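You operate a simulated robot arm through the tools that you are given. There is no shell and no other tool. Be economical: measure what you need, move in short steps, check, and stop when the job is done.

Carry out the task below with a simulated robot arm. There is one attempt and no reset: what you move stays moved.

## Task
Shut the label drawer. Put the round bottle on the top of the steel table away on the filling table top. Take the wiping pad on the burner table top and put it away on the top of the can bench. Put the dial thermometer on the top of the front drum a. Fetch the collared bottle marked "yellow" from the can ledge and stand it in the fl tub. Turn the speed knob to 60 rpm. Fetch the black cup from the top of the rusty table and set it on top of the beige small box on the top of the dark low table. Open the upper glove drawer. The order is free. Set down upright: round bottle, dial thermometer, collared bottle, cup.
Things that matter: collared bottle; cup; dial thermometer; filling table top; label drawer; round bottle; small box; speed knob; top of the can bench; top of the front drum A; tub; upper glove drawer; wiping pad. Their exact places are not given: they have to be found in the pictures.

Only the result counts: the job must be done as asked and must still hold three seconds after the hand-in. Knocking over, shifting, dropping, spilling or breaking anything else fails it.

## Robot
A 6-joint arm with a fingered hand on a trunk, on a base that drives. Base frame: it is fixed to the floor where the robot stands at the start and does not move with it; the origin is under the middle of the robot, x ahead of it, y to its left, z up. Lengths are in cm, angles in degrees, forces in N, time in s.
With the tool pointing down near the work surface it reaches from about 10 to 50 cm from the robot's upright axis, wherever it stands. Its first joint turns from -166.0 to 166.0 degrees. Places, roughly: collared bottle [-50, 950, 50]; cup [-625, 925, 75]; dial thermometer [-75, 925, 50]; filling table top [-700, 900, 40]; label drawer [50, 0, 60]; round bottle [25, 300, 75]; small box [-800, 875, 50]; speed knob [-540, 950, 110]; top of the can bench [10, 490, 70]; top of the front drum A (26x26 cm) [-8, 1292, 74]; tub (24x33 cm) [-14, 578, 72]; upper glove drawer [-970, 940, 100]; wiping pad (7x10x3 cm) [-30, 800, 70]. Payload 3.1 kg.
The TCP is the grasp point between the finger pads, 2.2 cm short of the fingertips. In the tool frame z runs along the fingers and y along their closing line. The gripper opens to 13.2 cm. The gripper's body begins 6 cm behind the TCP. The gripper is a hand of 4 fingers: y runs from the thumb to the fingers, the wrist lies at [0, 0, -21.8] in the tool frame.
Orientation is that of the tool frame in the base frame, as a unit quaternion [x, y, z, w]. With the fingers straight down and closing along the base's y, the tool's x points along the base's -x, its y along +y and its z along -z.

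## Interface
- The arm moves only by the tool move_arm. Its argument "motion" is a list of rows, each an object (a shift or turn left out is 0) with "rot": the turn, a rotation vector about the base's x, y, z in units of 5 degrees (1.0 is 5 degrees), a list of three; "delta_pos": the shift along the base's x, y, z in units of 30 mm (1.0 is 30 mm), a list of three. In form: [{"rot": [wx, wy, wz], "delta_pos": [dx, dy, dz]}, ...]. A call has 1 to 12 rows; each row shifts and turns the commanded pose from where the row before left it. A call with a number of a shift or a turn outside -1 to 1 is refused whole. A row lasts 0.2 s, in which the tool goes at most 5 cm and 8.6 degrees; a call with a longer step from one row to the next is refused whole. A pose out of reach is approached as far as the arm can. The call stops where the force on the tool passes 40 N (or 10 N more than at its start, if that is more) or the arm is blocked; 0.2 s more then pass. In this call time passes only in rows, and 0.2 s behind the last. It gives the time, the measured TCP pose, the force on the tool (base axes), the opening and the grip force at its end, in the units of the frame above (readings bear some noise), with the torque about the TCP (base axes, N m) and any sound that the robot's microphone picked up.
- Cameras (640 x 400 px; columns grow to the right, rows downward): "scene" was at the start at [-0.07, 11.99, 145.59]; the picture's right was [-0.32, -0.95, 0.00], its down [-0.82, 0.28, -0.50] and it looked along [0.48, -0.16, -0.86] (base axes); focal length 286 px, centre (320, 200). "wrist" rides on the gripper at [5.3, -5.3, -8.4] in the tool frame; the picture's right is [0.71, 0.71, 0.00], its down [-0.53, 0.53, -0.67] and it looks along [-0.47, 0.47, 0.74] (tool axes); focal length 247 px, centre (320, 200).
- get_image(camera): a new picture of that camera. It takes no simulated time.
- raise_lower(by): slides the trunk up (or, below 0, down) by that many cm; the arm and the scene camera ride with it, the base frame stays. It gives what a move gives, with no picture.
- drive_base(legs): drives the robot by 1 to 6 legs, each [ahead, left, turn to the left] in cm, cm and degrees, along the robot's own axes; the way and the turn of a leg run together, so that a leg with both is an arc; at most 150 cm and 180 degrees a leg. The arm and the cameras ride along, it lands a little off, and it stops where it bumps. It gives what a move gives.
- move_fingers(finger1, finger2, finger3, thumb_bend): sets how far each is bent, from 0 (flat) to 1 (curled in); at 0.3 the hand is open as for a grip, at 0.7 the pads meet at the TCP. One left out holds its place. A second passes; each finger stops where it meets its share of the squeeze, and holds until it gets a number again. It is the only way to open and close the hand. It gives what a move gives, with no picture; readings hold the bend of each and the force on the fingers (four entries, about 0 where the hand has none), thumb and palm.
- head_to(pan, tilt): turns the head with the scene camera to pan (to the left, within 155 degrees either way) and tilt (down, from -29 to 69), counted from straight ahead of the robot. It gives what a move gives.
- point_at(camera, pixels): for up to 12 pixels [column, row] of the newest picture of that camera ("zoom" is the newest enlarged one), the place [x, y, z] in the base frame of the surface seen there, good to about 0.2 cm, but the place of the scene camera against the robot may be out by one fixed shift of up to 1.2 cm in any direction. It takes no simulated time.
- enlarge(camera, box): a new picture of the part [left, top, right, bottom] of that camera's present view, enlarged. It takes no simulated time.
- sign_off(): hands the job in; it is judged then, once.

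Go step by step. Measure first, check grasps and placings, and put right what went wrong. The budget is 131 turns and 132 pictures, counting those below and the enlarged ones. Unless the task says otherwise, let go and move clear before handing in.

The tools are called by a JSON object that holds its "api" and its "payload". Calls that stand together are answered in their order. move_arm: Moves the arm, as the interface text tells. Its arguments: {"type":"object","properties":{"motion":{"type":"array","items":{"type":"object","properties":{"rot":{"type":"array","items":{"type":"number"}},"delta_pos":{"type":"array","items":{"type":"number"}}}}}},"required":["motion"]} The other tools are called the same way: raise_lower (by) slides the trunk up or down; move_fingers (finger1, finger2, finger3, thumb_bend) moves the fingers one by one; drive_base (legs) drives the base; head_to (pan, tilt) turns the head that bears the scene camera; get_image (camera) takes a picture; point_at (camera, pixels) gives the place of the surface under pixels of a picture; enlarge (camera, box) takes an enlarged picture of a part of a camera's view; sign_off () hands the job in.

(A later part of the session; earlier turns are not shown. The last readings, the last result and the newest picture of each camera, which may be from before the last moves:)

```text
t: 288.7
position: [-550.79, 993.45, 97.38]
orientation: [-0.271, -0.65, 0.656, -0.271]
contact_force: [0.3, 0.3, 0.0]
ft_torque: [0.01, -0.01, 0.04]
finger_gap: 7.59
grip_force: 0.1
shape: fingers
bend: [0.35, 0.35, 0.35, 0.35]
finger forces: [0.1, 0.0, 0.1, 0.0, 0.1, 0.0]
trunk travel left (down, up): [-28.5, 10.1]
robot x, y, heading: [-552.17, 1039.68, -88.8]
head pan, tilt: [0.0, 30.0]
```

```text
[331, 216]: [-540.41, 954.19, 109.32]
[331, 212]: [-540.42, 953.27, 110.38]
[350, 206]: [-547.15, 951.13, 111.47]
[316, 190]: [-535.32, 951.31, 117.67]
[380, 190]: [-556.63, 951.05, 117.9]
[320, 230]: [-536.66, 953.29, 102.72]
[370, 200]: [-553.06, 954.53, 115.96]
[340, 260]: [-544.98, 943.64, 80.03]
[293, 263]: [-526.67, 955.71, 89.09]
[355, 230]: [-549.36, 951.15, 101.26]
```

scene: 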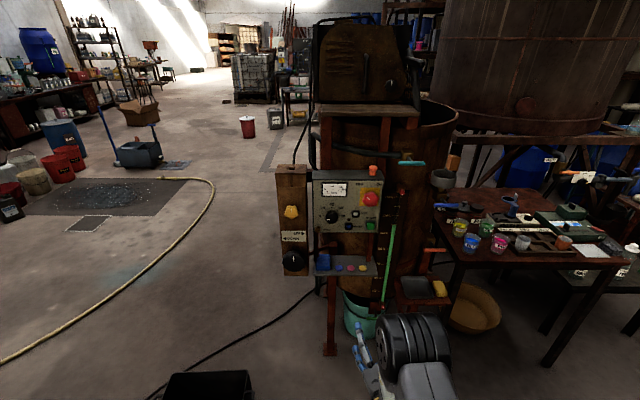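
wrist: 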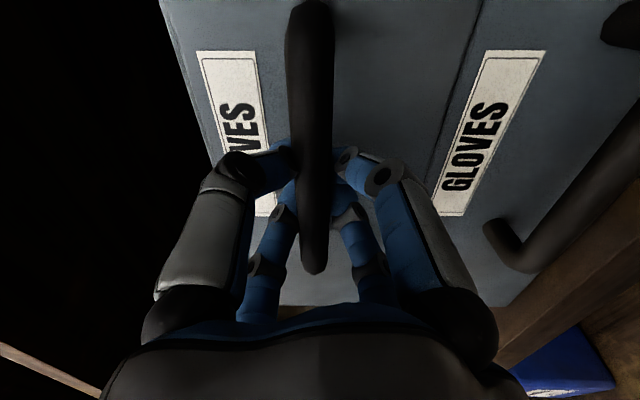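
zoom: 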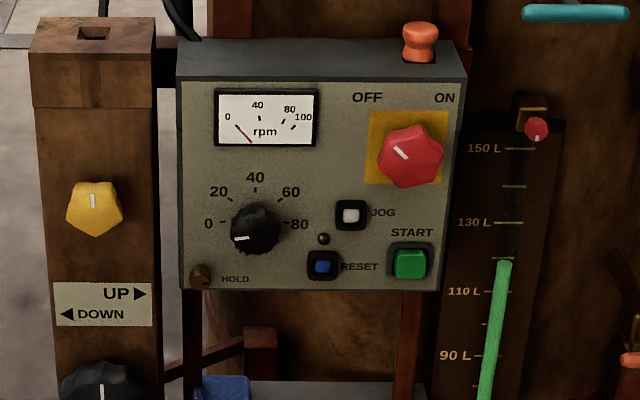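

The knob reads near 0: the pointer is at left, and 60 is at upper right, about 145° clockwise. I'll check where the black box's edge is before driving in, and raise the trunk.

{"api": "point_at", "payload": {"camera": "scene", "pixels": [[252, 380], [258, 395], [170, 385], [245, 372]]}}

{"api": "raise_lower", "payload": {"by": 9.8}}

{"api": "move_arm", "payload": {"motion": [{"rot": [0, 1, 0], "delta_pos": [0.3, 0, 0.3]}, {"rot": [0, 1, 0], "delta_pos": [0.3, 0, 0.3]}, {"rot": [0, 1, 0], "delta_pos": [0.3, 0, 0.1]}, {"rot": [0, 1, 0], "delta_pos": [0.3, 0, 0]}, {"rot": [0, 1, 0]}, {"rot": [0, 1, 0]}, {"rot": [0, 1, 0]}, {"rot": [0, 1, 0]}, {"rot": [0, 1, 0]}]}}

{"api": "get_image", "payload": {"camera": "wrist"}}

```text
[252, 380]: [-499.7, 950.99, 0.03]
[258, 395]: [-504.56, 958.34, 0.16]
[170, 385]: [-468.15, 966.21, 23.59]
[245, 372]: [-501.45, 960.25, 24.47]
```

```text
t: 290.0
position: [-550.7, 993.48, 107.18]
orientation: [-0.272, -0.649, 0.657, -0.271]
contact_force: [-0.2, 1.0, 0.0]
ft_torque: [0.03, 0.02, -0.02]
finger_gap: 7.6
grip_force: 0.1
shape: fingers
bend: [0.35, 0.35, 0.35, 0.35]
finger forces: [0.0, 0.0, 0.0, 0.0, 0.1, 0.0]
trunk travel left (down, up): [-38.3, 0.3]
robot x, y, heading: [-552.04, 1039.83, -88.9]
head pan, tilt: [0.0, 30.0]
```

```text
t: 292.0
position: [-546.42, 994.54, 108.99]
orientation: [-0.021, -0.703, 0.711, -0.018]
contact_force: [-0.1, -1.0, -0.3]
ft_torque: [0.01, -0.01, 0.03]
finger_gap: 7.63
grip_force: 0.0
shape: fingers
bend: [0.35, 0.35, 0.35, 0.35]
finger forces: [0.0, 0.1, 0.0, 0.0, 0.0, 0.1]
out of reach, approached as far as the arm can: row 9
trunk travel left (down, up): [-38.3, 0.3]
robot x, y, heading: [-552.3, 1039.93, -88.7]
head pan, tilt: [0.0, 30.0]
```

```text
48 pictures are left
```

wrist: 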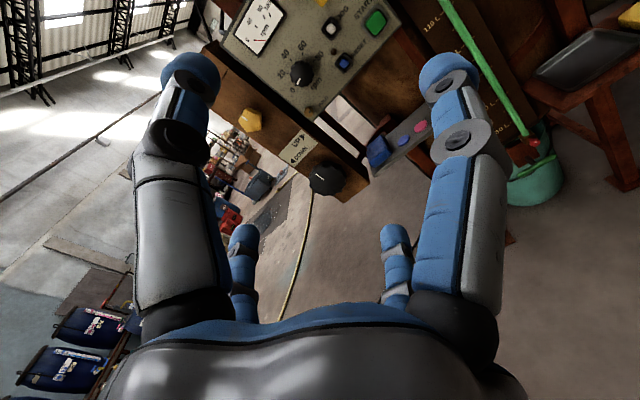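

{"api": "enlarge", "payload": {"camera": "wrist", "box": [220, 0, 400, 120]}}

{"api": "point_at", "payload": {"camera": "wrist", "pixels": [[301, 72], [298, 76], [305, 68], [294, 72], [310, 75], [320, 55], [290, 50]]}}

```text
3.33 times, centred on (310, 60) of wrist
```

zoom: 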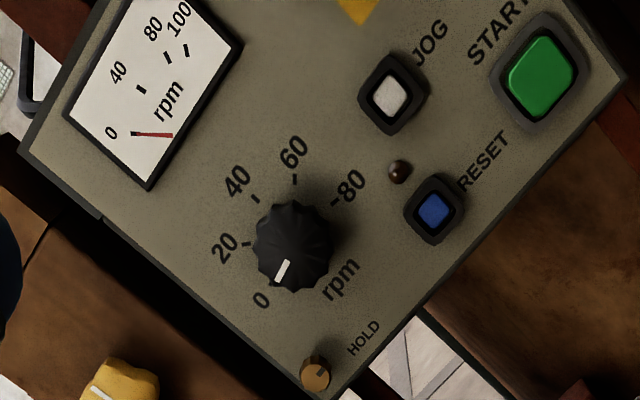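

```text
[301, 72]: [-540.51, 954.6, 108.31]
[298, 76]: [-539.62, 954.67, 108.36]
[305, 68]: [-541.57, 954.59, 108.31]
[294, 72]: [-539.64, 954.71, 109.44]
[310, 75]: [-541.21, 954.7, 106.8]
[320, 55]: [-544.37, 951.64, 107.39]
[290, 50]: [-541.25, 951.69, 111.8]
```

The pointer is at 0, and the dial steps are about 54° per 20. The knob face centre is about (−540.7, 954.65, 108.2) and the panel is at y 951.6. I'll narrow the fingers and drive in, stopping short.

{"api": "move_fingers", "payload": {"finger1": 0.43, "finger2": 0.43, "finger3": 0.43, "thumb_bend": 0.43}}

{"api": "drive_base", "payload": {"legs": [[33, 4.8, 0]]}}

{"api": "get_image", "payload": {"camera": "wrist"}}

{"api": "point_at", "payload": {"camera": "wrist", "pixels": [[320, 130], [310, 140], [330, 120], [300, 130], [340, 130], [320, 115], [320, 150]]}}

```text
t: 293.0
position: [-546.46, 994.57, 108.96]
orientation: [-0.021, -0.703, 0.711, -0.02]
contact_force: [0.9, 0.4, 0.4]
ft_torque: [0.01, 0.02, -0.02]
finger_gap: 5.8
grip_force: 0.1
shape: fingers
bend: [0.43, 0.43, 0.43, 0.43]
finger forces: [0.0, 0.1, 0.0, 0.1, 0.0, 0.1]
trunk travel left (down, up): [-38.3, 0.3]
robot x, y, heading: [-552.06, 1040.26, -88.9]
head pan, tilt: [0.0, 30.0]
```

```text
t: 295.2
position: [-541.58, 961.4, 108.95]
orientation: [-0.023, -0.703, 0.711, -0.017]
contact_force: [0.7, 0.8, 0.6]
ft_torque: [-0.05, 0.03, -0.02]
finger_gap: 5.76
grip_force: 0.1
shape: fingers
bend: [0.43, 0.43, 0.43, 0.43]
finger forces: [0.1, 0.0, 0.0, 0.0, 0.1, 0.0]
trunk travel left (down, up): [-38.3, 0.3]
robot x, y, heading: [-547.48, 1006.18, -89.5]
head pan, tilt: [0.0, 30.0]
```

```text
46 pictures are left
```

wrist: 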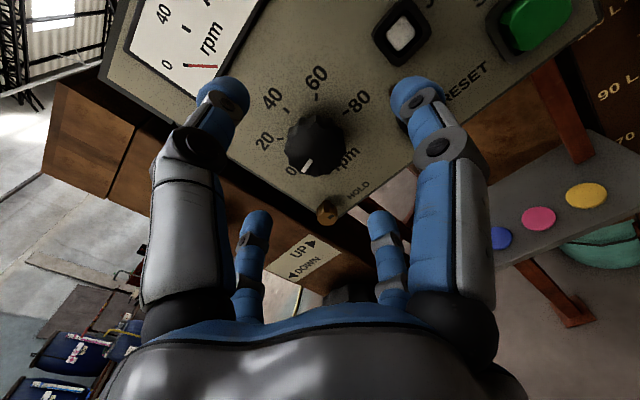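

```text
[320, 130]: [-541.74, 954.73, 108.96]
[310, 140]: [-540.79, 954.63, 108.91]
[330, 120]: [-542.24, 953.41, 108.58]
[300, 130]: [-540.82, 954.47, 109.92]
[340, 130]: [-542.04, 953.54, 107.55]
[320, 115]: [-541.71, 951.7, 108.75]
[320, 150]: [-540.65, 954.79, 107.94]
```

The knob centre is at about (−540.6, 108.3). I'll align, advance to y≈954.6 and grip.

{"api": "move_arm", "payload": {"motion": [{"delta_pos": [0.33, 0, -0.22]}, {"delta_pos": [0, -0.7, 0]}, {"delta_pos": [0, -0.7, 0]}, {"delta_pos": [0, -0.6, 0]}, {"delta_pos": [0, -0.27, 0]}]}}

{"api": "move_fingers", "payload": {"finger1": 0.65, "finger2": 0.65, "finger3": 0.65, "thumb_bend": 0.65}}

{"api": "get_image", "payload": {"camera": "wrist"}}

```text
t: 296.4
position: [-539.9, 958.85, 107.16]
orientation: [-0.032, -0.702, 0.711, -0.022]
contact_force: [0.0, -0.5, 0.0]
ft_torque: [-0.02, 0.03, 0.03]
finger_gap: 5.78
grip_force: 0.1
shape: fingers
bend: [0.43, 0.43, 0.43, 0.43]
finger forces: [0.0, 0.0, 0.0, 0.0, 0.1, 0.0]
out of reach, approached as far as the arm can: row 2, 3, 4, 5
trunk travel left (down, up): [-38.3, 0.3]
robot x, y, heading: [-547.38, 1006.74, -89.3]
head pan, tilt: [0.0, 30.0]
```

```text
t: 297.4
position: [-539.95, 958.83, 107.21]
orientation: [-0.032, -0.701, 0.712, -0.023]
contact_force: [0.5, 0.2, 0.0]
ft_torque: [0.03, -0.01, 0.03]
finger_gap: 0.59
grip_force: 0.1
shape: fingers
bend: [0.65, 0.65, 0.65, 0.65]
finger forces: [0.0, 0.0, 0.1, 0.1, 0.0, 0.0]
trunk travel left (down, up): [-38.3, 0.3]
robot x, y, heading: [-547.3, 1006.67, -89.4]
head pan, tilt: [0.0, 30.0]
```

```text
45 pictures are left
```

wrist: 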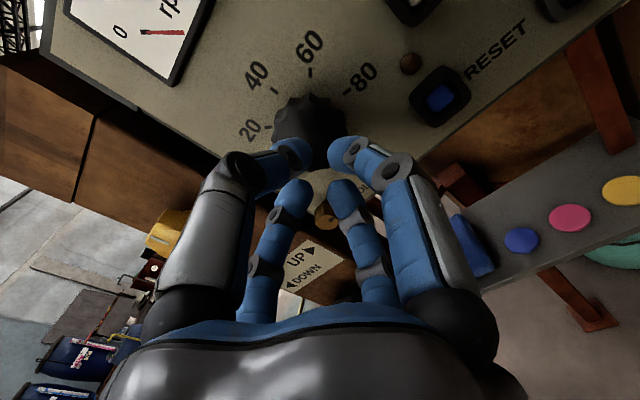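

The arm hit a roll limit near this pose. I'll reopen, roll back 20°, re-centre and make the rest of the way with the base.

{"api": "move_fingers", "payload": {"finger1": 0.42, "finger2": 0.42, "finger3": 0.42, "thumb_bend": 0.42}}

{"api": "move_arm", "payload": {"motion": [{"rot": [0, -1, 0], "delta_pos": [-0.1, 0.5, 0.2]}, {"rot": [0, -1, 0], "delta_pos": [-0.1, 0.5, 0.2]}, {"rot": [0, -1, 0]}, {"rot": [0, -1, 0]}]}}

{"api": "get_image", "payload": {"camera": "wrist"}}

```text
t: 298.4
position: [-539.93, 958.79, 107.18]
orientation: [-0.032, -0.701, 0.712, -0.023]
contact_force: [0.3, 0.4, 0.4]
ft_torque: [-0.01, -0.02, 0.0]
finger_gap: 5.93
grip_force: 0.2
shape: fingers
bend: [0.42, 0.42, 0.42, 0.42]
finger forces: [0.0, 0.0, 0.0, 0.0, 0.1, 0.0]
trunk travel left (down, up): [-38.3, 0.3]
robot x, y, heading: [-547.25, 1006.4, -89.2]
head pan, tilt: [0.0, 30.0]
```

```text
t: 299.4
position: [-540.52, 961.87, 108.53]
orientation: [-0.148, -0.689, 0.696, -0.138]
contact_force: [0.3, -0.1, -0.3]
ft_torque: [0.04, 0.0, -0.03]
finger_gap: 5.97
grip_force: 0.1
shape: fingers
bend: [0.42, 0.42, 0.42, 0.42]
finger forces: [0.0, 0.1, 0.0, 0.0, 0.0, 0.0]
trunk travel left (down, up): [-38.3, 0.3]
robot x, y, heading: [-547.47, 1006.58, -89.4]
head pan, tilt: [0.0, 30.0]
```

```text
44 pictures are left
```

wrist: 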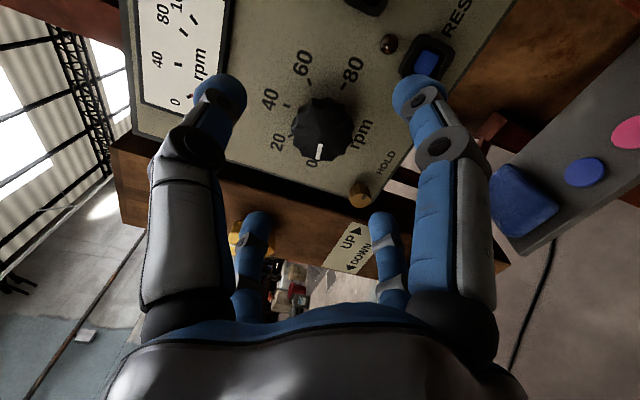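

It is well centred now. I'll drive forward 7 cm.

{"api": "drive_base", "payload": {"legs": [[7, 0, 0]]}}

{"api": "move_fingers", "payload": {"finger1": 0.65, "finger2": 0.65, "finger3": 0.65, "thumb_bend": 0.65}}

{"api": "get_image", "payload": {"camera": "wrist"}}

```text
t: 300.5
position: [-540.45, 955.19, 108.39]
orientation: [-0.145, -0.691, 0.694, -0.14]
contact_force: [1.1, 0.6, 0.8]
ft_torque: [0.01, -0.01, 0.0]
finger_gap: 5.93
grip_force: 0.0
shape: fingers
bend: [0.42, 0.42, 0.42, 0.42]
finger forces: [0.1, 0.0, 0.1, 0.1, 0.0, 0.0]
trunk travel left (down, up): [-38.3, 0.3]
robot x, y, heading: [-547.16, 999.54, -89.1]
head pan, tilt: [0.0, 30.0]
stopped in leg 1: the force on the tool passed its limit at 47 N (the readings are from after the stop); the commanded pose is now the measured one
```

```text
t: 301.5
position: [-540.44, 955.35, 108.37]
orientation: [-0.145, -0.69, 0.695, -0.139]
contact_force: [1.8, 3.7, -0.1]
ft_torque: [0.0, -0.01, 0.02]
finger_gap: 1.77
grip_force: 10.8
shape: fingers
bend: [0.59, 0.57, 0.58, 0.61]
finger forces: [4.2, 6.3, 5.3, 0.0, 5.2, 0.1]
trunk travel left (down, up): [-38.3, 0.3]
robot x, y, heading: [-547.44, 999.9, -89.3]
head pan, tilt: [0.0, 30.0]
```

```text
43 pictures are left
```

wrist: 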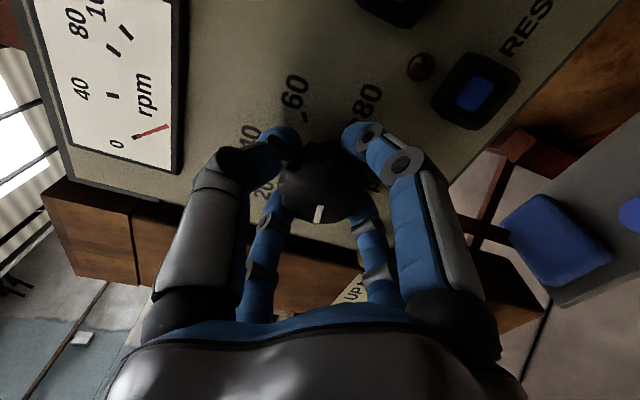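

The knob is gripped evenly. I'll rotate clockwise by 60° first.

{"api": "move_arm", "payload": {"motion": [{"rot": [0, -1, 0]}, {"rot": [0, -1, 0]}, {"rot": [0, -1, 0]}, {"rot": [0, -1, 0]}, {"rot": [0, -1, 0]}, {"rot": [0, -1, 0]}, {"rot": [0, -1, 0]}, {"rot": [0, -1, 0]}, {"rot": [0, -1, 0]}, {"rot": [0, -1, 0]}, {"rot": [0, -1, 0]}, {"rot": [0, -1, 0]}]}}

{"api": "get_image", "payload": {"camera": "wrist"}}

```text
t: 304.1
position: [-540.49, 955.21, 108.35]
orientation: [-0.475, -0.527, 0.528, -0.466]
contact_force: [-2.6, 6.5, -9.1]
ft_torque: [0.26, 0.05, -0.05]
finger_gap: 1.99
grip_force: 11.0
shape: fingers
bend: [0.58, 0.57, 0.6, 0.61]
finger forces: [7.3, 5.3, 3.7, 0.0, 5.2, 0.0]
trunk travel left (down, up): [-38.3, 0.3]
robot x, y, heading: [-547.08, 999.83, -89.1]
head pan, tilt: [0.0, 30.0]
```

```text
42 pictures are left
```

wrist: 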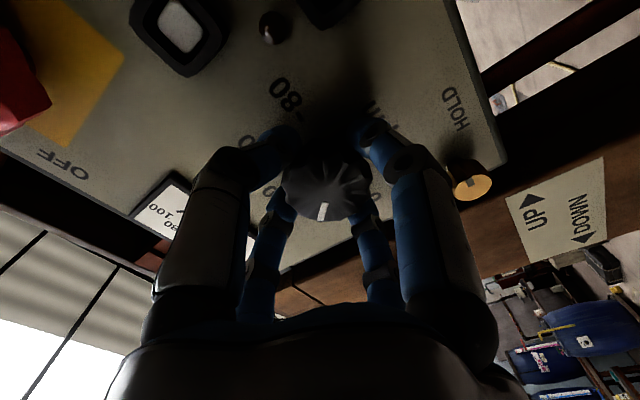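

The knob turns with the hand. I'll rotate on by another 60°.

{"api": "move_arm", "payload": {"motion": [{"rot": [0, -1, 0]}, {"rot": [0, -1, 0]}, {"rot": [0, -1, 0]}, {"rot": [0, -1, 0]}, {"rot": [0, -1, 0]}, {"rot": [0, -1, 0]}, {"rot": [0, -1, 0]}, {"rot": [0, -1, 0]}, {"rot": [0, -1, 0]}, {"rot": [0, -1, 0]}, {"rot": [0, -1, 0]}, {"rot": [0, -1, 0]}]}}

{"api": "get_image", "payload": {"camera": "wrist"}}

{"api": "enlarge", "payload": {"camera": "scene", "box": [250, 160, 450, 320]}}

```text
t: 306.7
position: [-540.4, 955.32, 108.47]
orientation: [0.674, 0.224, -0.22, 0.668]
contact_force: [0.3, 4.0, -14.4]
ft_torque: [0.37, 0.06, 0.05]
finger_gap: 2.25
grip_force: 11.5
shape: fingers
bend: [0.57, 0.59, 0.6, 0.6]
finger forces: [7.7, 4.0, 3.1, 0.1, 8.1, 0.1]
trunk travel left (down, up): [-38.3, 0.3]
robot x, y, heading: [-547.14, 999.67, -89.1]
head pan, tilt: [0.0, 30.0]
```

```text
41 pictures are left
```

wrist: 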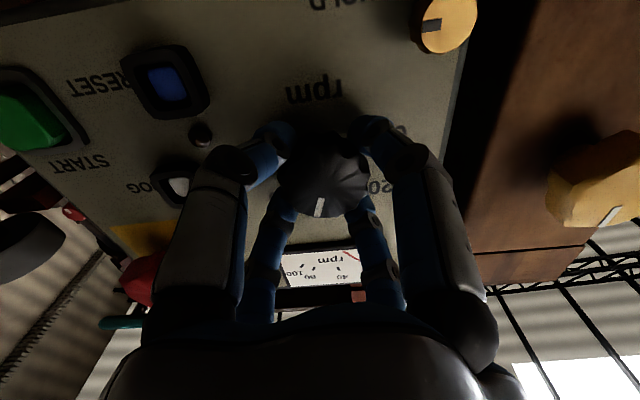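

```text
2.50 times, centred on (350, 240) of scene
```

zoom: 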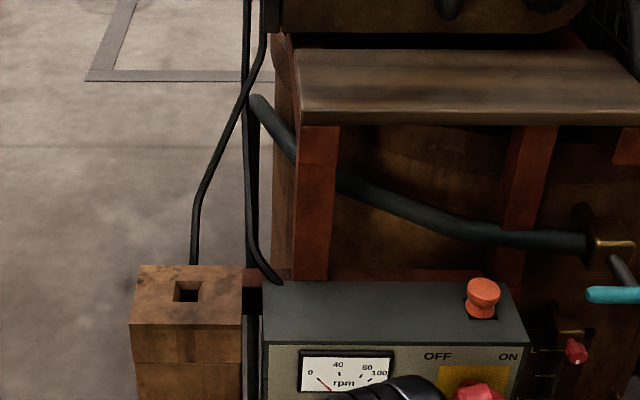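

About 118° has been turned, and the pointer is just past 40. I'll turn 42° more, then release and check.

{"api": "move_arm", "payload": {"motion": [{"rot": [0, -1, 0]}, {"rot": [0, -1, 0]}, {"rot": [0, -1, 0]}, {"rot": [0, -1, 0]}, {"rot": [0, -1, 0]}, {"rot": [0, -1, 0]}, {"rot": [0, -1, 0]}, {"rot": [0, -1, 0]}, {"rot": [0, -0.6, 0]}]}}

{"api": "get_image", "payload": {"camera": "wrist"}}

```text
t: 308.7
position: [-540.46, 955.22, 108.48]
orientation: [0.709, -0.037, 0.042, 0.703]
contact_force: [1.7, 5.0, -11.8]
ft_torque: [0.43, 0.0, 0.04]
finger_gap: 2.36
grip_force: 11.3
shape: fingers
bend: [0.58, 0.6, 0.6, 0.59]
finger forces: [4.8, 3.0, 3.9, 0.0, 10.7, 0.1]
trunk travel left (down, up): [-38.3, 0.3]
robot x, y, heading: [-547.34, 999.77, -89.2]
head pan, tilt: [0.0, 30.0]
```

```text
39 pictures are left
```

wrist: 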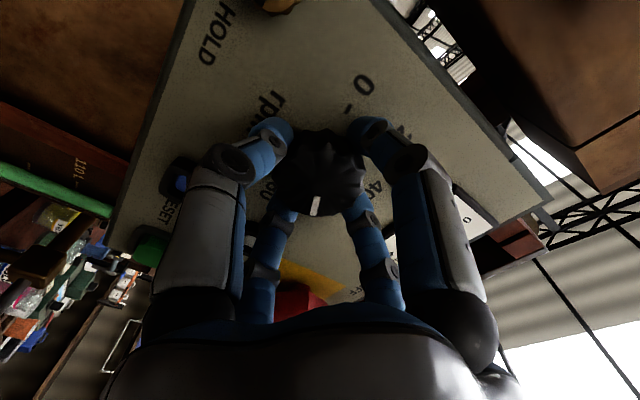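

I'll release, back off 12 cm and check the pointer.

{"api": "move_fingers", "payload": {"finger1": 0.42, "finger2": 0.42, "finger3": 0.42, "thumb_bend": 0.42}}

{"api": "drive_base", "payload": {"legs": [[-12, 0, 0]]}}

{"api": "enlarge", "payload": {"camera": "wrist", "box": [220, 20, 420, 180]}}

```text
t: 309.7
position: [-540.46, 955.22, 108.51]
orientation: [0.709, -0.036, 0.041, 0.703]
contact_force: [0.7, 0.0, -0.3]
ft_torque: [0.03, -0.01, 0.0]
finger_gap: 5.94
grip_force: 0.0
shape: fingers
bend: [0.42, 0.42, 0.42, 0.42]
finger forces: [0.1, 0.0, 0.1, 0.1, 0.0, 0.1]
trunk travel left (down, up): [-38.3, 0.3]
robot x, y, heading: [-547.06, 999.75, -89.1]
head pan, tilt: [0.0, 30.0]
```

```text
t: 310.9
position: [-540.65, 967.13, 108.37]
orientation: [0.708, -0.036, 0.041, 0.704]
contact_force: [0.2, -0.3, 0.1]
ft_torque: [-0.02, 0.01, -0.02]
finger_gap: 5.96
grip_force: 0.1
shape: fingers
bend: [0.42, 0.42, 0.42, 0.42]
finger forces: [0.0, 0.1, 0.0, 0.0, 0.1, 0.0]
trunk travel left (down, up): [-38.3, 0.3]
robot x, y, heading: [-547.12, 1011.3, -89.2]
head pan, tilt: [0.0, 30.0]
```

```text
2.50 times, centred on (320, 100) of wrist
```

zoom: 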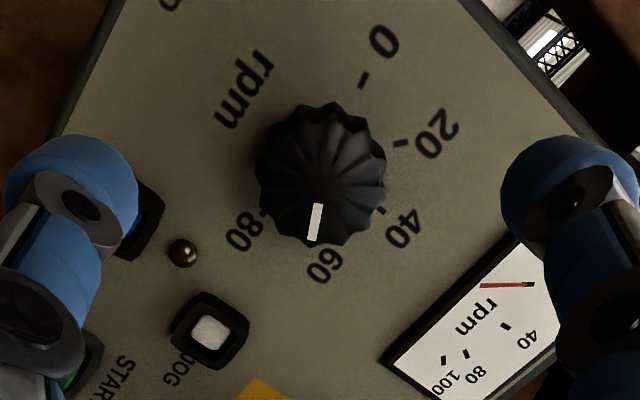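

The pointer is close to 60. I'll measure the ticks and the pointer ends metrically.

{"api": "point_at", "payload": {"camera": "zoom", "pixels": [[364, 80], [400, 143], [382, 211], [263, 212], [318, 208], [313, 238], [325, 266], [243, 230], [410, 228], [438, 133], [383, 42]]}}

```text
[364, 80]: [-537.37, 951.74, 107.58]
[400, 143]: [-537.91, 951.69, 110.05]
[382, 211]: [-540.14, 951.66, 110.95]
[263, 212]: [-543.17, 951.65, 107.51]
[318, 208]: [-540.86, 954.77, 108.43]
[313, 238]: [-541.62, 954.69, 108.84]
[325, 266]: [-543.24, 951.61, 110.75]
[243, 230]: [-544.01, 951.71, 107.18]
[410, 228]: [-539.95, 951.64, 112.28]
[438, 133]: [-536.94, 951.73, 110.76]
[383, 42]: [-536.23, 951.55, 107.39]
```

The ticks are at 50° steps: 60 lies at +50° and the pointer is at about +58°. I'll regrip and turn back about 8°.

{"api": "drive_base", "payload": {"legs": [[11.8, 0, 0]]}}

{"api": "move_fingers", "payload": {"finger1": 0.65, "finger2": 0.65, "finger3": 0.65, "thumb_bend": 0.65}}

{"api": "move_arm", "payload": {"motion": [{"rot": [0, 0.5, 0]}, {"rot": [0, 0.5, 0]}, {"rot": [0, 0.5, 0]}]}}

{"api": "move_fingers", "payload": {"finger1": 0.42, "finger2": 0.42, "finger3": 0.42, "thumb_bend": 0.42}}

{"api": "drive_base", "payload": {"legs": [[-12, 0, 0]]}}

{"api": "enlarge", "payload": {"camera": "wrist", "box": [240, 30, 400, 150]}}

```text
t: 312.2
position: [-540.77, 955.23, 108.59]
orientation: [0.709, -0.037, 0.04, 0.703]
contact_force: [0.6, 0.3, -0.3]
ft_torque: [0.01, -0.01, -0.01]
finger_gap: 5.95
grip_force: 0.0
shape: fingers
bend: [0.42, 0.42, 0.42, 0.42]
finger forces: [0.0, 0.1, 0.0, 0.0, 0.0, 0.0]
trunk travel left (down, up): [-38.3, 0.3]
robot x, y, heading: [-547.29, 999.89, -89.8]
head pan, tilt: [0.0, 30.0]
```

```text
t: 313.2
position: [-540.55, 955.24, 108.34]
orientation: [0.709, -0.037, 0.04, 0.703]
contact_force: [1.9, -3.5, -4.2]
ft_torque: [0.09, 0.01, 0.01]
finger_gap: 2.48
grip_force: 10.1
shape: fingers
bend: [0.57, 0.6, 0.61, 0.58]
finger forces: [6.0, 3.4, 2.7, 0.1, 8.2, 0.1]
trunk travel left (down, up): [-38.3, 0.3]
robot x, y, heading: [-546.7, 1000.14, -89.5]
head pan, tilt: [0.0, 30.0]
```

```text
t: 314.0
position: [-540.56, 955.28, 108.44]
orientation: [0.71, 0.01, -0.006, 0.704]
contact_force: [3.1, -3.1, -5.7]
ft_torque: [0.12, 0.0, 0.06]
finger_gap: 2.47
grip_force: 10.8
shape: fingers
bend: [0.57, 0.6, 0.61, 0.58]
finger forces: [6.4, 3.1, 2.7, 0.0, 8.4, 0.0]
trunk travel left (down, up): [-38.3, 0.3]
robot x, y, heading: [-547.1, 999.57, -89.4]
head pan, tilt: [0.0, 30.0]
```

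```text
t: 315.0
position: [-540.71, 955.24, 108.49]
orientation: [0.71, 0.009, -0.006, 0.704]
contact_force: [-0.1, -0.5, 0.4]
ft_torque: [0.02, -0.03, -0.02]
finger_gap: 5.93
grip_force: 0.1
shape: fingers
bend: [0.42, 0.42, 0.42, 0.42]
finger forces: [0.0, 0.1, 0.0, 0.0, 0.1, 0.0]
trunk travel left (down, up): [-38.3, 0.3]
robot x, y, heading: [-547.03, 999.93, -89.4]
head pan, tilt: [0.0, 30.0]
```

```text
t: 316.2
position: [-540.79, 967.2, 108.54]
orientation: [0.71, 0.009, -0.006, 0.705]
contact_force: [-0.8, 0.0, 0.2]
ft_torque: [0.01, 0.03, 0.02]
finger_gap: 5.96
grip_force: 0.2
shape: fingers
bend: [0.42, 0.42, 0.42, 0.42]
finger forces: [0.1, 0.0, 0.0, 0.1, 0.1, 0.0]
trunk travel left (down, up): [-38.3, 0.3]
robot x, y, heading: [-547.25, 1011.74, -89.5]
head pan, tilt: [0.0, 30.0]
```

```text
3.33 times, centred on (320, 90) of wrist
```

zoom: 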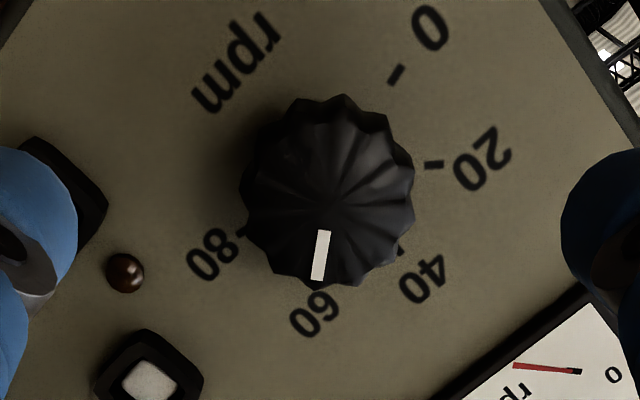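

The pointer now lines up with 60 within about 1°. I'll back away, return the hand to vertical and head for the wall-side tasks, going round the hose reel.

{"api": "drive_base", "payload": {"legs": [[-42, 0, 0]]}}

{"api": "move_arm", "payload": {"motion": [{"rot": [1, 0, 0]}, {"rot": [1, 0, 0]}, {"rot": [1, 0, 0]}, {"rot": [1, 0, 0]}, {"rot": [1, 0, 0]}, {"rot": [1, 0, 0]}, {"rot": [1, 0, 0], "delta_pos": [0, 0.3, 0]}, {"rot": [1, 0, 0], "delta_pos": [0, 0.3, 0]}, {"rot": [1, 0, 0], "delta_pos": [0, 0.3, 0]}]}}

{"api": "move_arm", "payload": {"motion": [{"rot": [1, 0, 0], "delta_pos": [0, 0.3, 0]}, {"rot": [1, 0, 0], "delta_pos": [0, 0.3, 0]}, {"rot": [1, 0, 0], "delta_pos": [0, 0.3, 0]}, {"rot": [1, 0, 0], "delta_pos": [0, 0.3, 0]}, {"rot": [1, 0, 0], "delta_pos": [0, 0.3, 0]}, {"rot": [1, 0, 0], "delta_pos": [0, 0.3, 0]}, {"rot": [1, 0, 0]}, {"rot": [1, 0, 0]}, {"rot": [1, 0, 0]}]}}

{"api": "drive_base", "payload": {"legs": [[0, 0, 89.5], [145, 5, 0], [0, 145, 0]]}}

{"api": "head_to", "payload": {"pan": -15, "tilt": 18}}

{"api": "get_image", "payload": {"camera": "scene"}}

```text
t: 318.8
position: [-541.16, 1008.87, 108.51]
orientation: [0.71, 0.009, -0.005, 0.704]
contact_force: [0.4, 0.6, 0.1]
ft_torque: [-0.03, -0.01, -0.01]
finger_gap: 5.97
grip_force: 0.1
shape: fingers
bend: [0.42, 0.42, 0.42, 0.42]
finger forces: [0.1, 0.0, 0.1, 0.0, 0.0, 0.0]
trunk travel left (down, up): [-38.3, 0.3]
robot x, y, heading: [-547.7, 1053.13, -89.5]
head pan, tilt: [0.0, 30.0]
```

```text
t: 320.8
position: [-541.26, 1011.58, 108.61]
orientation: [0.925, 0.012, -0.001, 0.379]
contact_force: [0.4, 0.5, 0.3]
ft_torque: [0.02, 0.05, 0.03]
finger_gap: 5.96
grip_force: 0.1
shape: fingers
bend: [0.42, 0.42, 0.42, 0.42]
finger forces: [0.0, 0.0, 0.0, 0.0, 0.1, 0.1]
trunk travel left (down, up): [-38.3, 0.3]
robot x, y, heading: [-547.72, 1053.35, -89.4]
head pan, tilt: [0.0, 30.0]
```

```text
t: 322.8
position: [-541.55, 1016.63, 107.11]
orientation: [0.995, 0.007, -0.032, 0.098]
contact_force: [0.7, 0.3, 0.4]
ft_torque: [0.02, 0.01, 0.01]
finger_gap: 5.96
grip_force: 0.0
shape: fingers
bend: [0.42, 0.42, 0.42, 0.42]
finger forces: [0.0, 0.0, 0.1, 0.1, 0.0, 0.0]
out of reach, approached as far as the arm can: row 4, 5, 8, 9
trunk travel left (down, up): [-38.3, 0.3]
robot x, y, heading: [-547.66, 1053.42, -89.3]
head pan, tilt: [0.0, 30.0]
```

```text
t: 340.6
position: [-357.87, 1202.44, 107.17]
orientation: [0.722, 0.684, 0.044, 0.093]
contact_force: [0.0, -0.1, -0.3]
ft_torque: [0.0, 0.01, 0.01]
finger_gap: 5.97
grip_force: 0.0
shape: fingers
bend: [0.42, 0.42, 0.42, 0.42]
finger forces: [0.1, 0.0, 0.1, 0.0, 0.0, 0.0]
trunk travel left (down, up): [-38.3, 0.3]
robot x, y, heading: [-395.15, 1199.27, -3.4]
head pan, tilt: [0.0, 30.0]
```

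```text
t: 341.3
position: [-357.72, 1202.5, 107.25]
orientation: [0.722, 0.684, 0.043, 0.095]
contact_force: [-0.5, 0.2, 0.3]
ft_torque: [0.03, 0.02, -0.03]
finger_gap: 5.98
grip_force: 0.1
shape: fingers
bend: [0.42, 0.42, 0.42, 0.42]
finger forces: [0.1, 0.1, 0.0, 0.1, 0.0, 0.1]
trunk travel left (down, up): [-38.3, 0.3]
robot x, y, heading: [-395.34, 1199.02, -3.2]
head pan, tilt: [-15.0, 18.0]
```

```text
36 pictures are left
```

scene: 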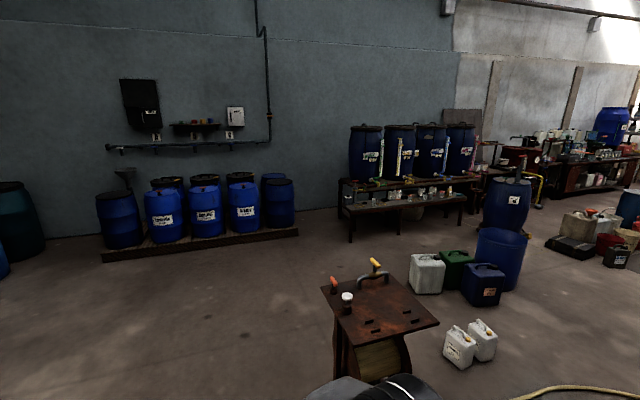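

I see the drum group on the left and a table with four blue tanks and ledge items. I'll measure positions for planning.

{"api": "point_at", "payload": {"camera": "scene", "pixels": [[163, 190], [205, 188], [242, 186], [118, 192], [280, 182], [165, 220], [298, 232], [350, 238], [465, 222], [485, 305], [430, 290], [335, 285]]}}

{"api": "enlarge", "payload": {"camera": "scene", "box": [80, 150, 310, 270]}}

{"api": "enlarge", "payload": {"camera": "scene", "box": [330, 110, 530, 250]}}

{"api": "point_at", "payload": {"camera": "zoom", "pixels": [[230, 230], [330, 230], [180, 255], [400, 220], [285, 270]]}}

```text
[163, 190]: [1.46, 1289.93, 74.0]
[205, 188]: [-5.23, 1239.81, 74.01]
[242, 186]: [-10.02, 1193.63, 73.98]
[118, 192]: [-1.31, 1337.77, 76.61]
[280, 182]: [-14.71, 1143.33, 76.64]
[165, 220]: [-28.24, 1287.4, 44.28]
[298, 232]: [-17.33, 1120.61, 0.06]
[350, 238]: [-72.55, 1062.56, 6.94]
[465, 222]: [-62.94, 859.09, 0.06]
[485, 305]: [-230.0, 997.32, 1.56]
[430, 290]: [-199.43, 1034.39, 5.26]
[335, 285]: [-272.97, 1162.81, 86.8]
```

```text
2.78 times, centred on (195, 210) of scene
```

zoom: 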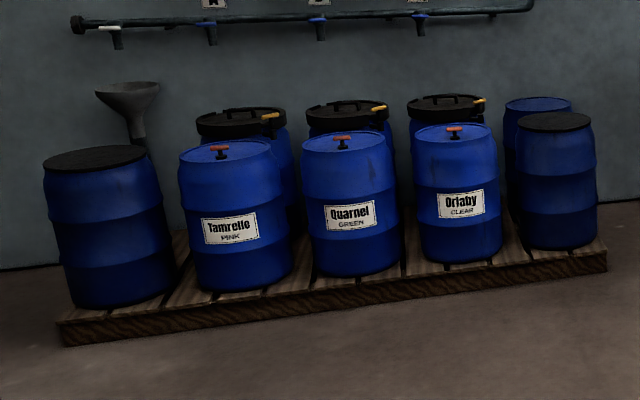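

```text
2.86 times, centred on (430, 180) of scene
```

zoom: 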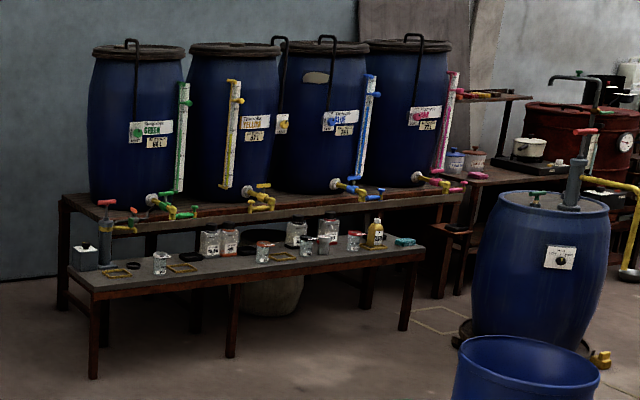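

```text
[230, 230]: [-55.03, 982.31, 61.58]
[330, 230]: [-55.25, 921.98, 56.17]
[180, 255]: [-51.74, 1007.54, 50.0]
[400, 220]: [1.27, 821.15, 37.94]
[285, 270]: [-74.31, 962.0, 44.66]
```

{"api": "point_at", "payload": {"camera": "scene", "pixels": [[505, 290], [478, 250], [525, 250], [488, 225], [535, 208], [455, 258], [412, 255], [432, 320]]}}

{"api": "drive_base", "payload": {"legs": [[0, 38, 3.3], [150, 0, 0]]}}

{"api": "move_arm", "payload": {"motion": [{"delta_pos": [-0.5, 0, -0.5]}]}}

```text
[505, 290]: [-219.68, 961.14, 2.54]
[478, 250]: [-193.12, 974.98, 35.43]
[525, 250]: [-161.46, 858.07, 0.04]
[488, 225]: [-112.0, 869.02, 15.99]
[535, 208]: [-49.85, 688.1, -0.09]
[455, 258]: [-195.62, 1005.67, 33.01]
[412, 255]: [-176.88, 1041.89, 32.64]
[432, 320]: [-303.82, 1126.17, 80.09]
```

```text
t: 350.6
position: [-210.25, 1240.04, 107.22]
orientation: [0.709, 0.697, 0.045, 0.093]
contact_force: [0.5, -0.4, 1.2]
ft_torque: [0.02, 0.02, -0.02]
finger_gap: 5.94
grip_force: 0.0
shape: fingers
bend: [0.42, 0.42, 0.42, 0.42]
finger forces: [0.1, 0.1, 0.0, 0.1, 0.0, 0.0]
trunk travel left (down, up): [-38.3, 0.3]
robot x, y, heading: [-246.94, 1235.42, -1.4]
head pan, tilt: [-15.0, 18.0]
```

```text
t: 351.0
position: [-211.78, 1240.04, 105.65]
orientation: [0.71, 0.696, 0.045, 0.094]
contact_force: [0.1, 0.0, 0.2]
ft_torque: [0.01, -0.02, 0.0]
finger_gap: 5.96
grip_force: 0.0
shape: fingers
bend: [0.42, 0.42, 0.42, 0.42]
finger forces: [0.1, 0.0, 0.1, 0.0, 0.0, 0.1]
trunk travel left (down, up): [-38.3, 0.3]
robot x, y, heading: [-247.27, 1234.83, -0.8]
head pan, tilt: [-15.0, 18.0]
```

I'll straighten the hand and drive between the cans and the bench to stand before the ledge.

{"api": "move_arm", "payload": {"motion": [{"rot": [0.27, 0.75, 0], "delta_pos": [0, 0, -0.9]}, {"rot": [0.27, 0.75, 0], "delta_pos": [0, 0, -0.9]}, {"rot": [0.26, 0.74, 0], "delta_pos": [0, 0, -0.9]}]}}

{"api": "drive_base", "payload": {"legs": [[98, -100, 0.8], [36, -80, 0], [0, -112, 0]]}}

{"api": "head_to", "payload": {"pan": 5, "tilt": 50}}

{"api": "get_image", "payload": {"camera": "scene"}}

```text
t: 351.8
position: [-212.38, 1239.68, 97.8]
orientation: [0.713, 0.697, 0.028, 0.067]
contact_force: [0.2, 0.3, -0.4]
ft_torque: [0.04, 0.0, 0.02]
finger_gap: 5.98
grip_force: 0.0
shape: fingers
bend: [0.42, 0.42, 0.42, 0.42]
finger forces: [0.0, 0.0, 0.0, 0.0, 0.0, 0.1]
out of reach, approached as far as the arm can: row 1, 2, 3
trunk travel left (down, up): [-38.3, 0.3]
robot x, y, heading: [-247.41, 1235.02, -1.0]
head pan, tilt: [-15.0, 18.0]
```

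```text
t: 368.3
position: [-76.01, 951.15, 97.74]
orientation: [0.691, 0.719, 0.029, 0.065]
contact_force: [0.2, -0.2, 0.3]
ft_torque: [0.01, 0.04, 0.01]
finger_gap: 5.96
grip_force: 0.1
shape: fingers
bend: [0.42, 0.42, 0.42, 0.42]
finger forces: [0.1, 0.1, 0.0, 0.1, 0.0, 0.1]
trunk travel left (down, up): [-38.3, 0.3]
robot x, y, heading: [-110.43, 944.47, 2.5]
head pan, tilt: [-15.0, 18.0]
```

```text
t: 369.2
position: [-76.09, 951.21, 97.82]
orientation: [0.691, 0.719, 0.03, 0.067]
contact_force: [0.1, -0.9, -0.8]
ft_torque: [-0.03, 0.01, -0.02]
finger_gap: 5.98
grip_force: 0.0
shape: fingers
bend: [0.42, 0.42, 0.42, 0.42]
finger forces: [0.0, 0.0, 0.0, 0.0, 0.1, 0.1]
trunk travel left (down, up): [-38.3, 0.3]
robot x, y, heading: [-110.78, 944.45, 2.3]
head pan, tilt: [5.0, 50.0]
```

```text
33 pictures are left
```

scene: 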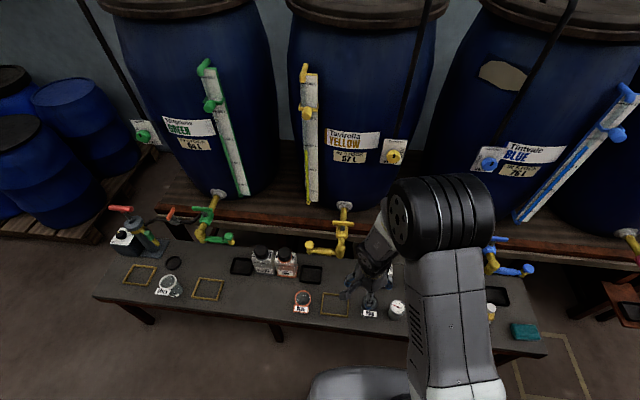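

The wrist is wound up, so I'll unwind the yaw by 90°, straighten, and move the hand aside to see the items.

{"api": "move_arm", "payload": {"motion": [{"rot": [0, 0, 1]}, {"rot": [0, 0, 1]}, {"rot": [0, 0, 1]}, {"rot": [0, 0, 1]}, {"rot": [0, 0, 1]}, {"rot": [0, 0, 1]}, {"rot": [0, 0, 1]}, {"rot": [0, 0, 1]}, {"rot": [0, 0, 1]}]}}

{"api": "move_arm", "payload": {"motion": [{"rot": [0, 0, 1]}, {"rot": [0, 0, 1]}, {"rot": [0, 0, 1]}, {"rot": [0, 0, 1]}, {"rot": [0, 0, 1]}, {"rot": [0, 0, 1]}, {"rot": [0, 0, 1]}, {"rot": [0, 0, 1]}, {"rot": [0, 0, 1]}]}}

{"api": "enlarge", "payload": {"camera": "scene", "box": [240, 230, 440, 350]}}

```text
t: 371.2
position: [-82.03, 964.73, 98.68]
orientation: [0.365, 0.928, 0.052, 0.052]
contact_force: [0.8, 0.5, 0.2]
ft_torque: [0.01, -0.02, -0.03]
finger_gap: 5.95
grip_force: 0.1
shape: fingers
bend: [0.42, 0.42, 0.42, 0.42]
finger forces: [0.0, 0.1, 0.0, 0.0, 0.0, 0.0]
out of reach, approached as far as the arm can: row 5, 6, 7, 8, 9
trunk travel left (down, up): [-38.3, 0.3]
robot x, y, heading: [-110.6, 944.5, 2.4]
head pan, tilt: [5.0, 50.0]
```

```text
t: 373.2
position: [-104.28, 977.09, 99.11]
orientation: [-0.019, 0.997, 0.067, 0.029]
contact_force: [-0.8, -0.1, 0.5]
ft_torque: [0.01, -0.03, -0.03]
finger_gap: 5.98
grip_force: 0.0
shape: fingers
bend: [0.42, 0.42, 0.42, 0.42]
finger forces: [0.0, 0.0, 0.0, 0.1, 0.0, 0.1]
out of reach, approached as far as the arm can: row 1, 2, 3, 4, 5, 6, 7, 8, 9
trunk travel left (down, up): [-38.3, 0.3]
robot x, y, heading: [-110.36, 944.55, 2.4]
head pan, tilt: [5.0, 50.0]
```

```text
3.20 times, centred on (340, 290) of scene
```

zoom: 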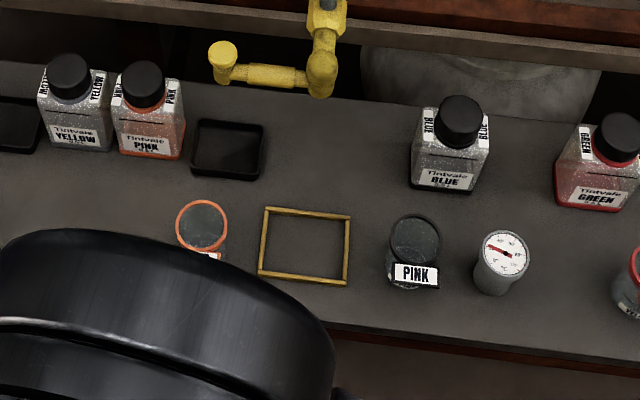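

The wrist joint is at its limit in that direction, so the arm swung sideways. I'll unwind the other way, which is equivalent for this four-finger hand, and bring the hand back in front.

{"api": "move_arm", "payload": {"motion": [{"rot": [0, 0, -1], "delta_pos": [0.6, -0.3, 0]}, {"rot": [0, 0, -1], "delta_pos": [0.6, -0.5, 0]}, {"rot": [0, 0, -1], "delta_pos": [0.7, -0.7, 0]}, {"rot": [0, 0, -1], "delta_pos": [0.8, -0.8, 0]}, {"rot": [0, 0, -1], "delta_pos": [0.8, -0.8, 0]}, {"rot": [0, 0, -1], "delta_pos": [0.8, -0.8, 0]}, {"rot": [0, 0, -1], "delta_pos": [0.8, -0.8, 0]}, {"rot": [0, 0, -1], "delta_pos": [0.8, -0.8, 0]}, {"rot": [0, 0, -1], "delta_pos": [0.8, -0.8, 0]}, {"rot": [0, 0, -1], "delta_pos": [0.8, -0.8, 0]}, {"rot": [0, 0, -1], "delta_pos": [0.8, -0.8, 0]}, {"rot": [0, 0, -1], "delta_pos": [0.8, -0.8, 0]}]}}

{"api": "move_arm", "payload": {"motion": [{"rot": [0, 0, -1]}, {"rot": [0, 0, -1]}, {"rot": [0, 0, -1]}, {"rot": [0, 0, -1]}, {"rot": [0, 0, -1]}, {"rot": [0, 0, -1]}, {"rot": [0, 0, -1]}, {"rot": [0, 0, -1]}, {"rot": [0, 0, -1]}, {"rot": [0, 0, -1]}, {"rot": [0, 0, -1]}, {"rot": [0, 0, -1]}]}}

{"api": "move_arm", "payload": {"motion": [{"rot": [0, 0, -1]}, {"rot": [0, 0, -1]}, {"rot": [0, 0, -1]}, {"rot": [0, 0, -1]}, {"rot": [0, 0, -1]}, {"rot": [0, 0, -1]}, {"rot": [0, 0, -1]}, {"rot": [0, 0, -1]}, {"rot": [0, 0, -1]}, {"rot": [0, 0, -1]}, {"rot": [0, 0, -1]}, {"rot": [0, 0, -1]}]}}

```text
t: 374.6
position: [-92.57, 967.42, 99.09]
orientation: [0.224, 0.972, 0.064, 0.036]
contact_force: [1.3, 1.5, -0.3]
ft_torque: [-0.16, 0.1, -0.14]
finger_gap: 5.97
grip_force: 0.1
shape: fingers
bend: [0.42, 0.42, 0.42, 0.42]
finger forces: [0.0, 0.1, 0.0, 0.0, 0.0, 0.1]
trunk travel left (down, up): [-38.3, 0.3]
robot x, y, heading: [-110.28, 944.13, 2.4]
head pan, tilt: [5.0, 50.0]
stopped in row 6: the force on the tool passed its limit at 81 N (the readings are from after the stop); the commanded pose is now the measured one
```

```text
t: 377.2
position: [-92.75, 967.57, 99.29]
orientation: [0.681, 0.728, 0.036, 0.064]
contact_force: [-0.4, 0.0, 0.2]
ft_torque: [-0.02, 0.0, 0.02]
finger_gap: 5.97
grip_force: 0.1
shape: fingers
bend: [0.42, 0.42, 0.42, 0.42]
finger forces: [0.1, 0.0, 0.0, 0.0, 0.0, 0.1]
trunk travel left (down, up): [-38.3, 0.3]
robot x, y, heading: [-110.67, 944.3, 2.3]
head pan, tilt: [5.0, 50.0]
```

```text
t: 379.8
position: [-92.68, 967.34, 99.18]
orientation: [0.954, 0.291, 0.001, 0.074]
contact_force: [-0.5, 0.1, -0.2]
ft_torque: [0.01, 0.01, 0.02]
finger_gap: 5.97
grip_force: 0.0
shape: fingers
bend: [0.42, 0.42, 0.42, 0.42]
finger forces: [0.0, 0.0, 0.1, 0.0, 0.1, 0.0]
trunk travel left (down, up): [-38.3, 0.3]
robot x, y, heading: [-110.53, 944.31, 2.3]
head pan, tilt: [5.0, 50.0]
```

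I'll straighten the hand, square its yaw, and take a close look at the ledge bottles.

{"api": "move_arm", "payload": {"motion": [{"rot": [0.81, 0.26, 0]}, {"rot": [0.81, 0.26, 0]}, {"rot": [0, 0, -0.97]}, {"rot": [0, 0, -0.97]}, {"rot": [0, 0, -0.97]}, {"rot": [0, 0, -0.97]}, {"rot": [0, 0, -0.97]}, {"rot": [0, 0, -0.97]}, {"rot": [0, 0, -0.97]}]}}

{"api": "get_image", "payload": {"camera": "scene"}}

{"api": "enlarge", "payload": {"camera": "scene", "box": [230, 230, 330, 300]}}

```text
t: 381.2
position: [-94.23, 964.5, 95.84]
orientation: [0.99, 0.139, 0.004, 0.001]
contact_force: [18.5, -6.1, -0.9]
ft_torque: [0.53, 1.43, 0.64]
finger_gap: 5.98
grip_force: 0.1
shape: fingers
bend: [0.42, 0.42, 0.42, 0.42]
finger forces: [0.0, 0.0, 0.0, 0.1, 0.0, 0.0]
out of reach, approached as far as the arm can: row 1, 2, 3, 4
trunk travel left (down, up): [-38.3, 0.3]
robot x, y, heading: [-110.46, 944.16, 2.5]
head pan, tilt: [5.0, 50.0]
stopped in row 6: the force on the tool passed its limit at 49 N (the readings are from after the stop); the commanded pose is now the measured one
```

```text
31 pictures are left
```

scene: 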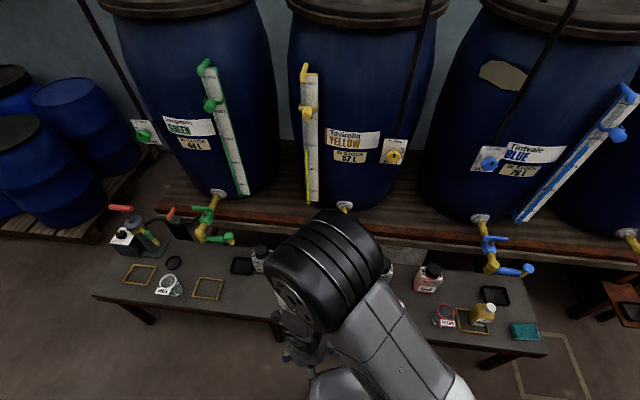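

```text
5.71 times, centred on (280, 265) of scene
```

zoom: 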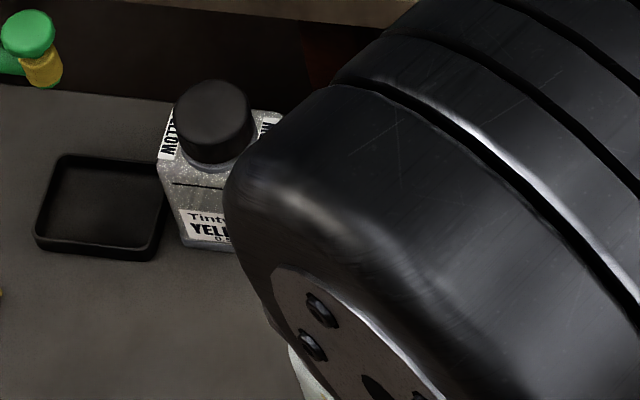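

The hand is folded close to the robot, likely touching itself. I'll extend it outward.

{"api": "move_arm", "payload": {"motion": [{"delta_pos": [0.5, 0, 0.2]}, {"delta_pos": [0.7, -0.2, 0.2]}, {"delta_pos": [0.8, -0.3, 0]}, {"delta_pos": [0.8, -0.5, 0]}, {"delta_pos": [0.8, -0.6, 0]}, {"delta_pos": [0.8, -0.6, 0]}, {"delta_pos": [0.8, -0.6, 0]}, {"delta_pos": [0.8, -0.6, 0]}]}}

{"api": "raise_lower", "payload": {"by": -15}}

{"api": "get_image", "payload": {"camera": "scene"}}

```text
t: 383.0
position: [-80.38, 951.85, 93.16]
orientation: [0.99, 0.138, 0.007, 0.01]
contact_force: [0.4, -0.6, -0.3]
ft_torque: [0.01, -0.01, 0.01]
finger_gap: 5.99
grip_force: 0.1
shape: fingers
bend: [0.42, 0.42, 0.42, 0.42]
finger forces: [0.0, 0.1, 0.0, 0.0, 0.0, 0.0]
out of reach, approached as far as the arm can: row 2, 3, 4, 5, 6, 7, 8
trunk travel left (down, up): [-38.3, 0.3]
robot x, y, heading: [-110.35, 944.47, 2.5]
head pan, tilt: [5.0, 50.0]
```

```text
t: 384.7
position: [-80.44, 951.86, 78.2]
orientation: [0.99, 0.138, 0.008, 0.011]
contact_force: [0.2, -0.5, 1.2]
ft_torque: [-0.01, 0.01, 0.01]
finger_gap: 6.0
grip_force: 0.2
shape: fingers
bend: [0.42, 0.42, 0.42, 0.42]
finger forces: [0.1, 0.1, 0.1, 0.0, 0.1, 0.2]
trunk travel left (down, up): [-23.3, 15.3]
robot x, y, heading: [-110.44, 944.79, 2.5]
head pan, tilt: [5.0, 50.0]
```

```text
29 pictures are left
```

scene: 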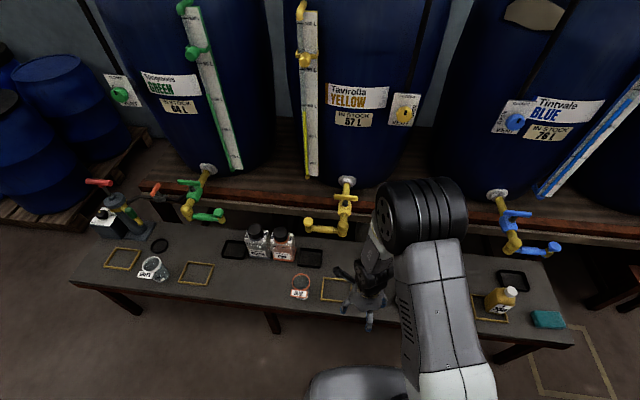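

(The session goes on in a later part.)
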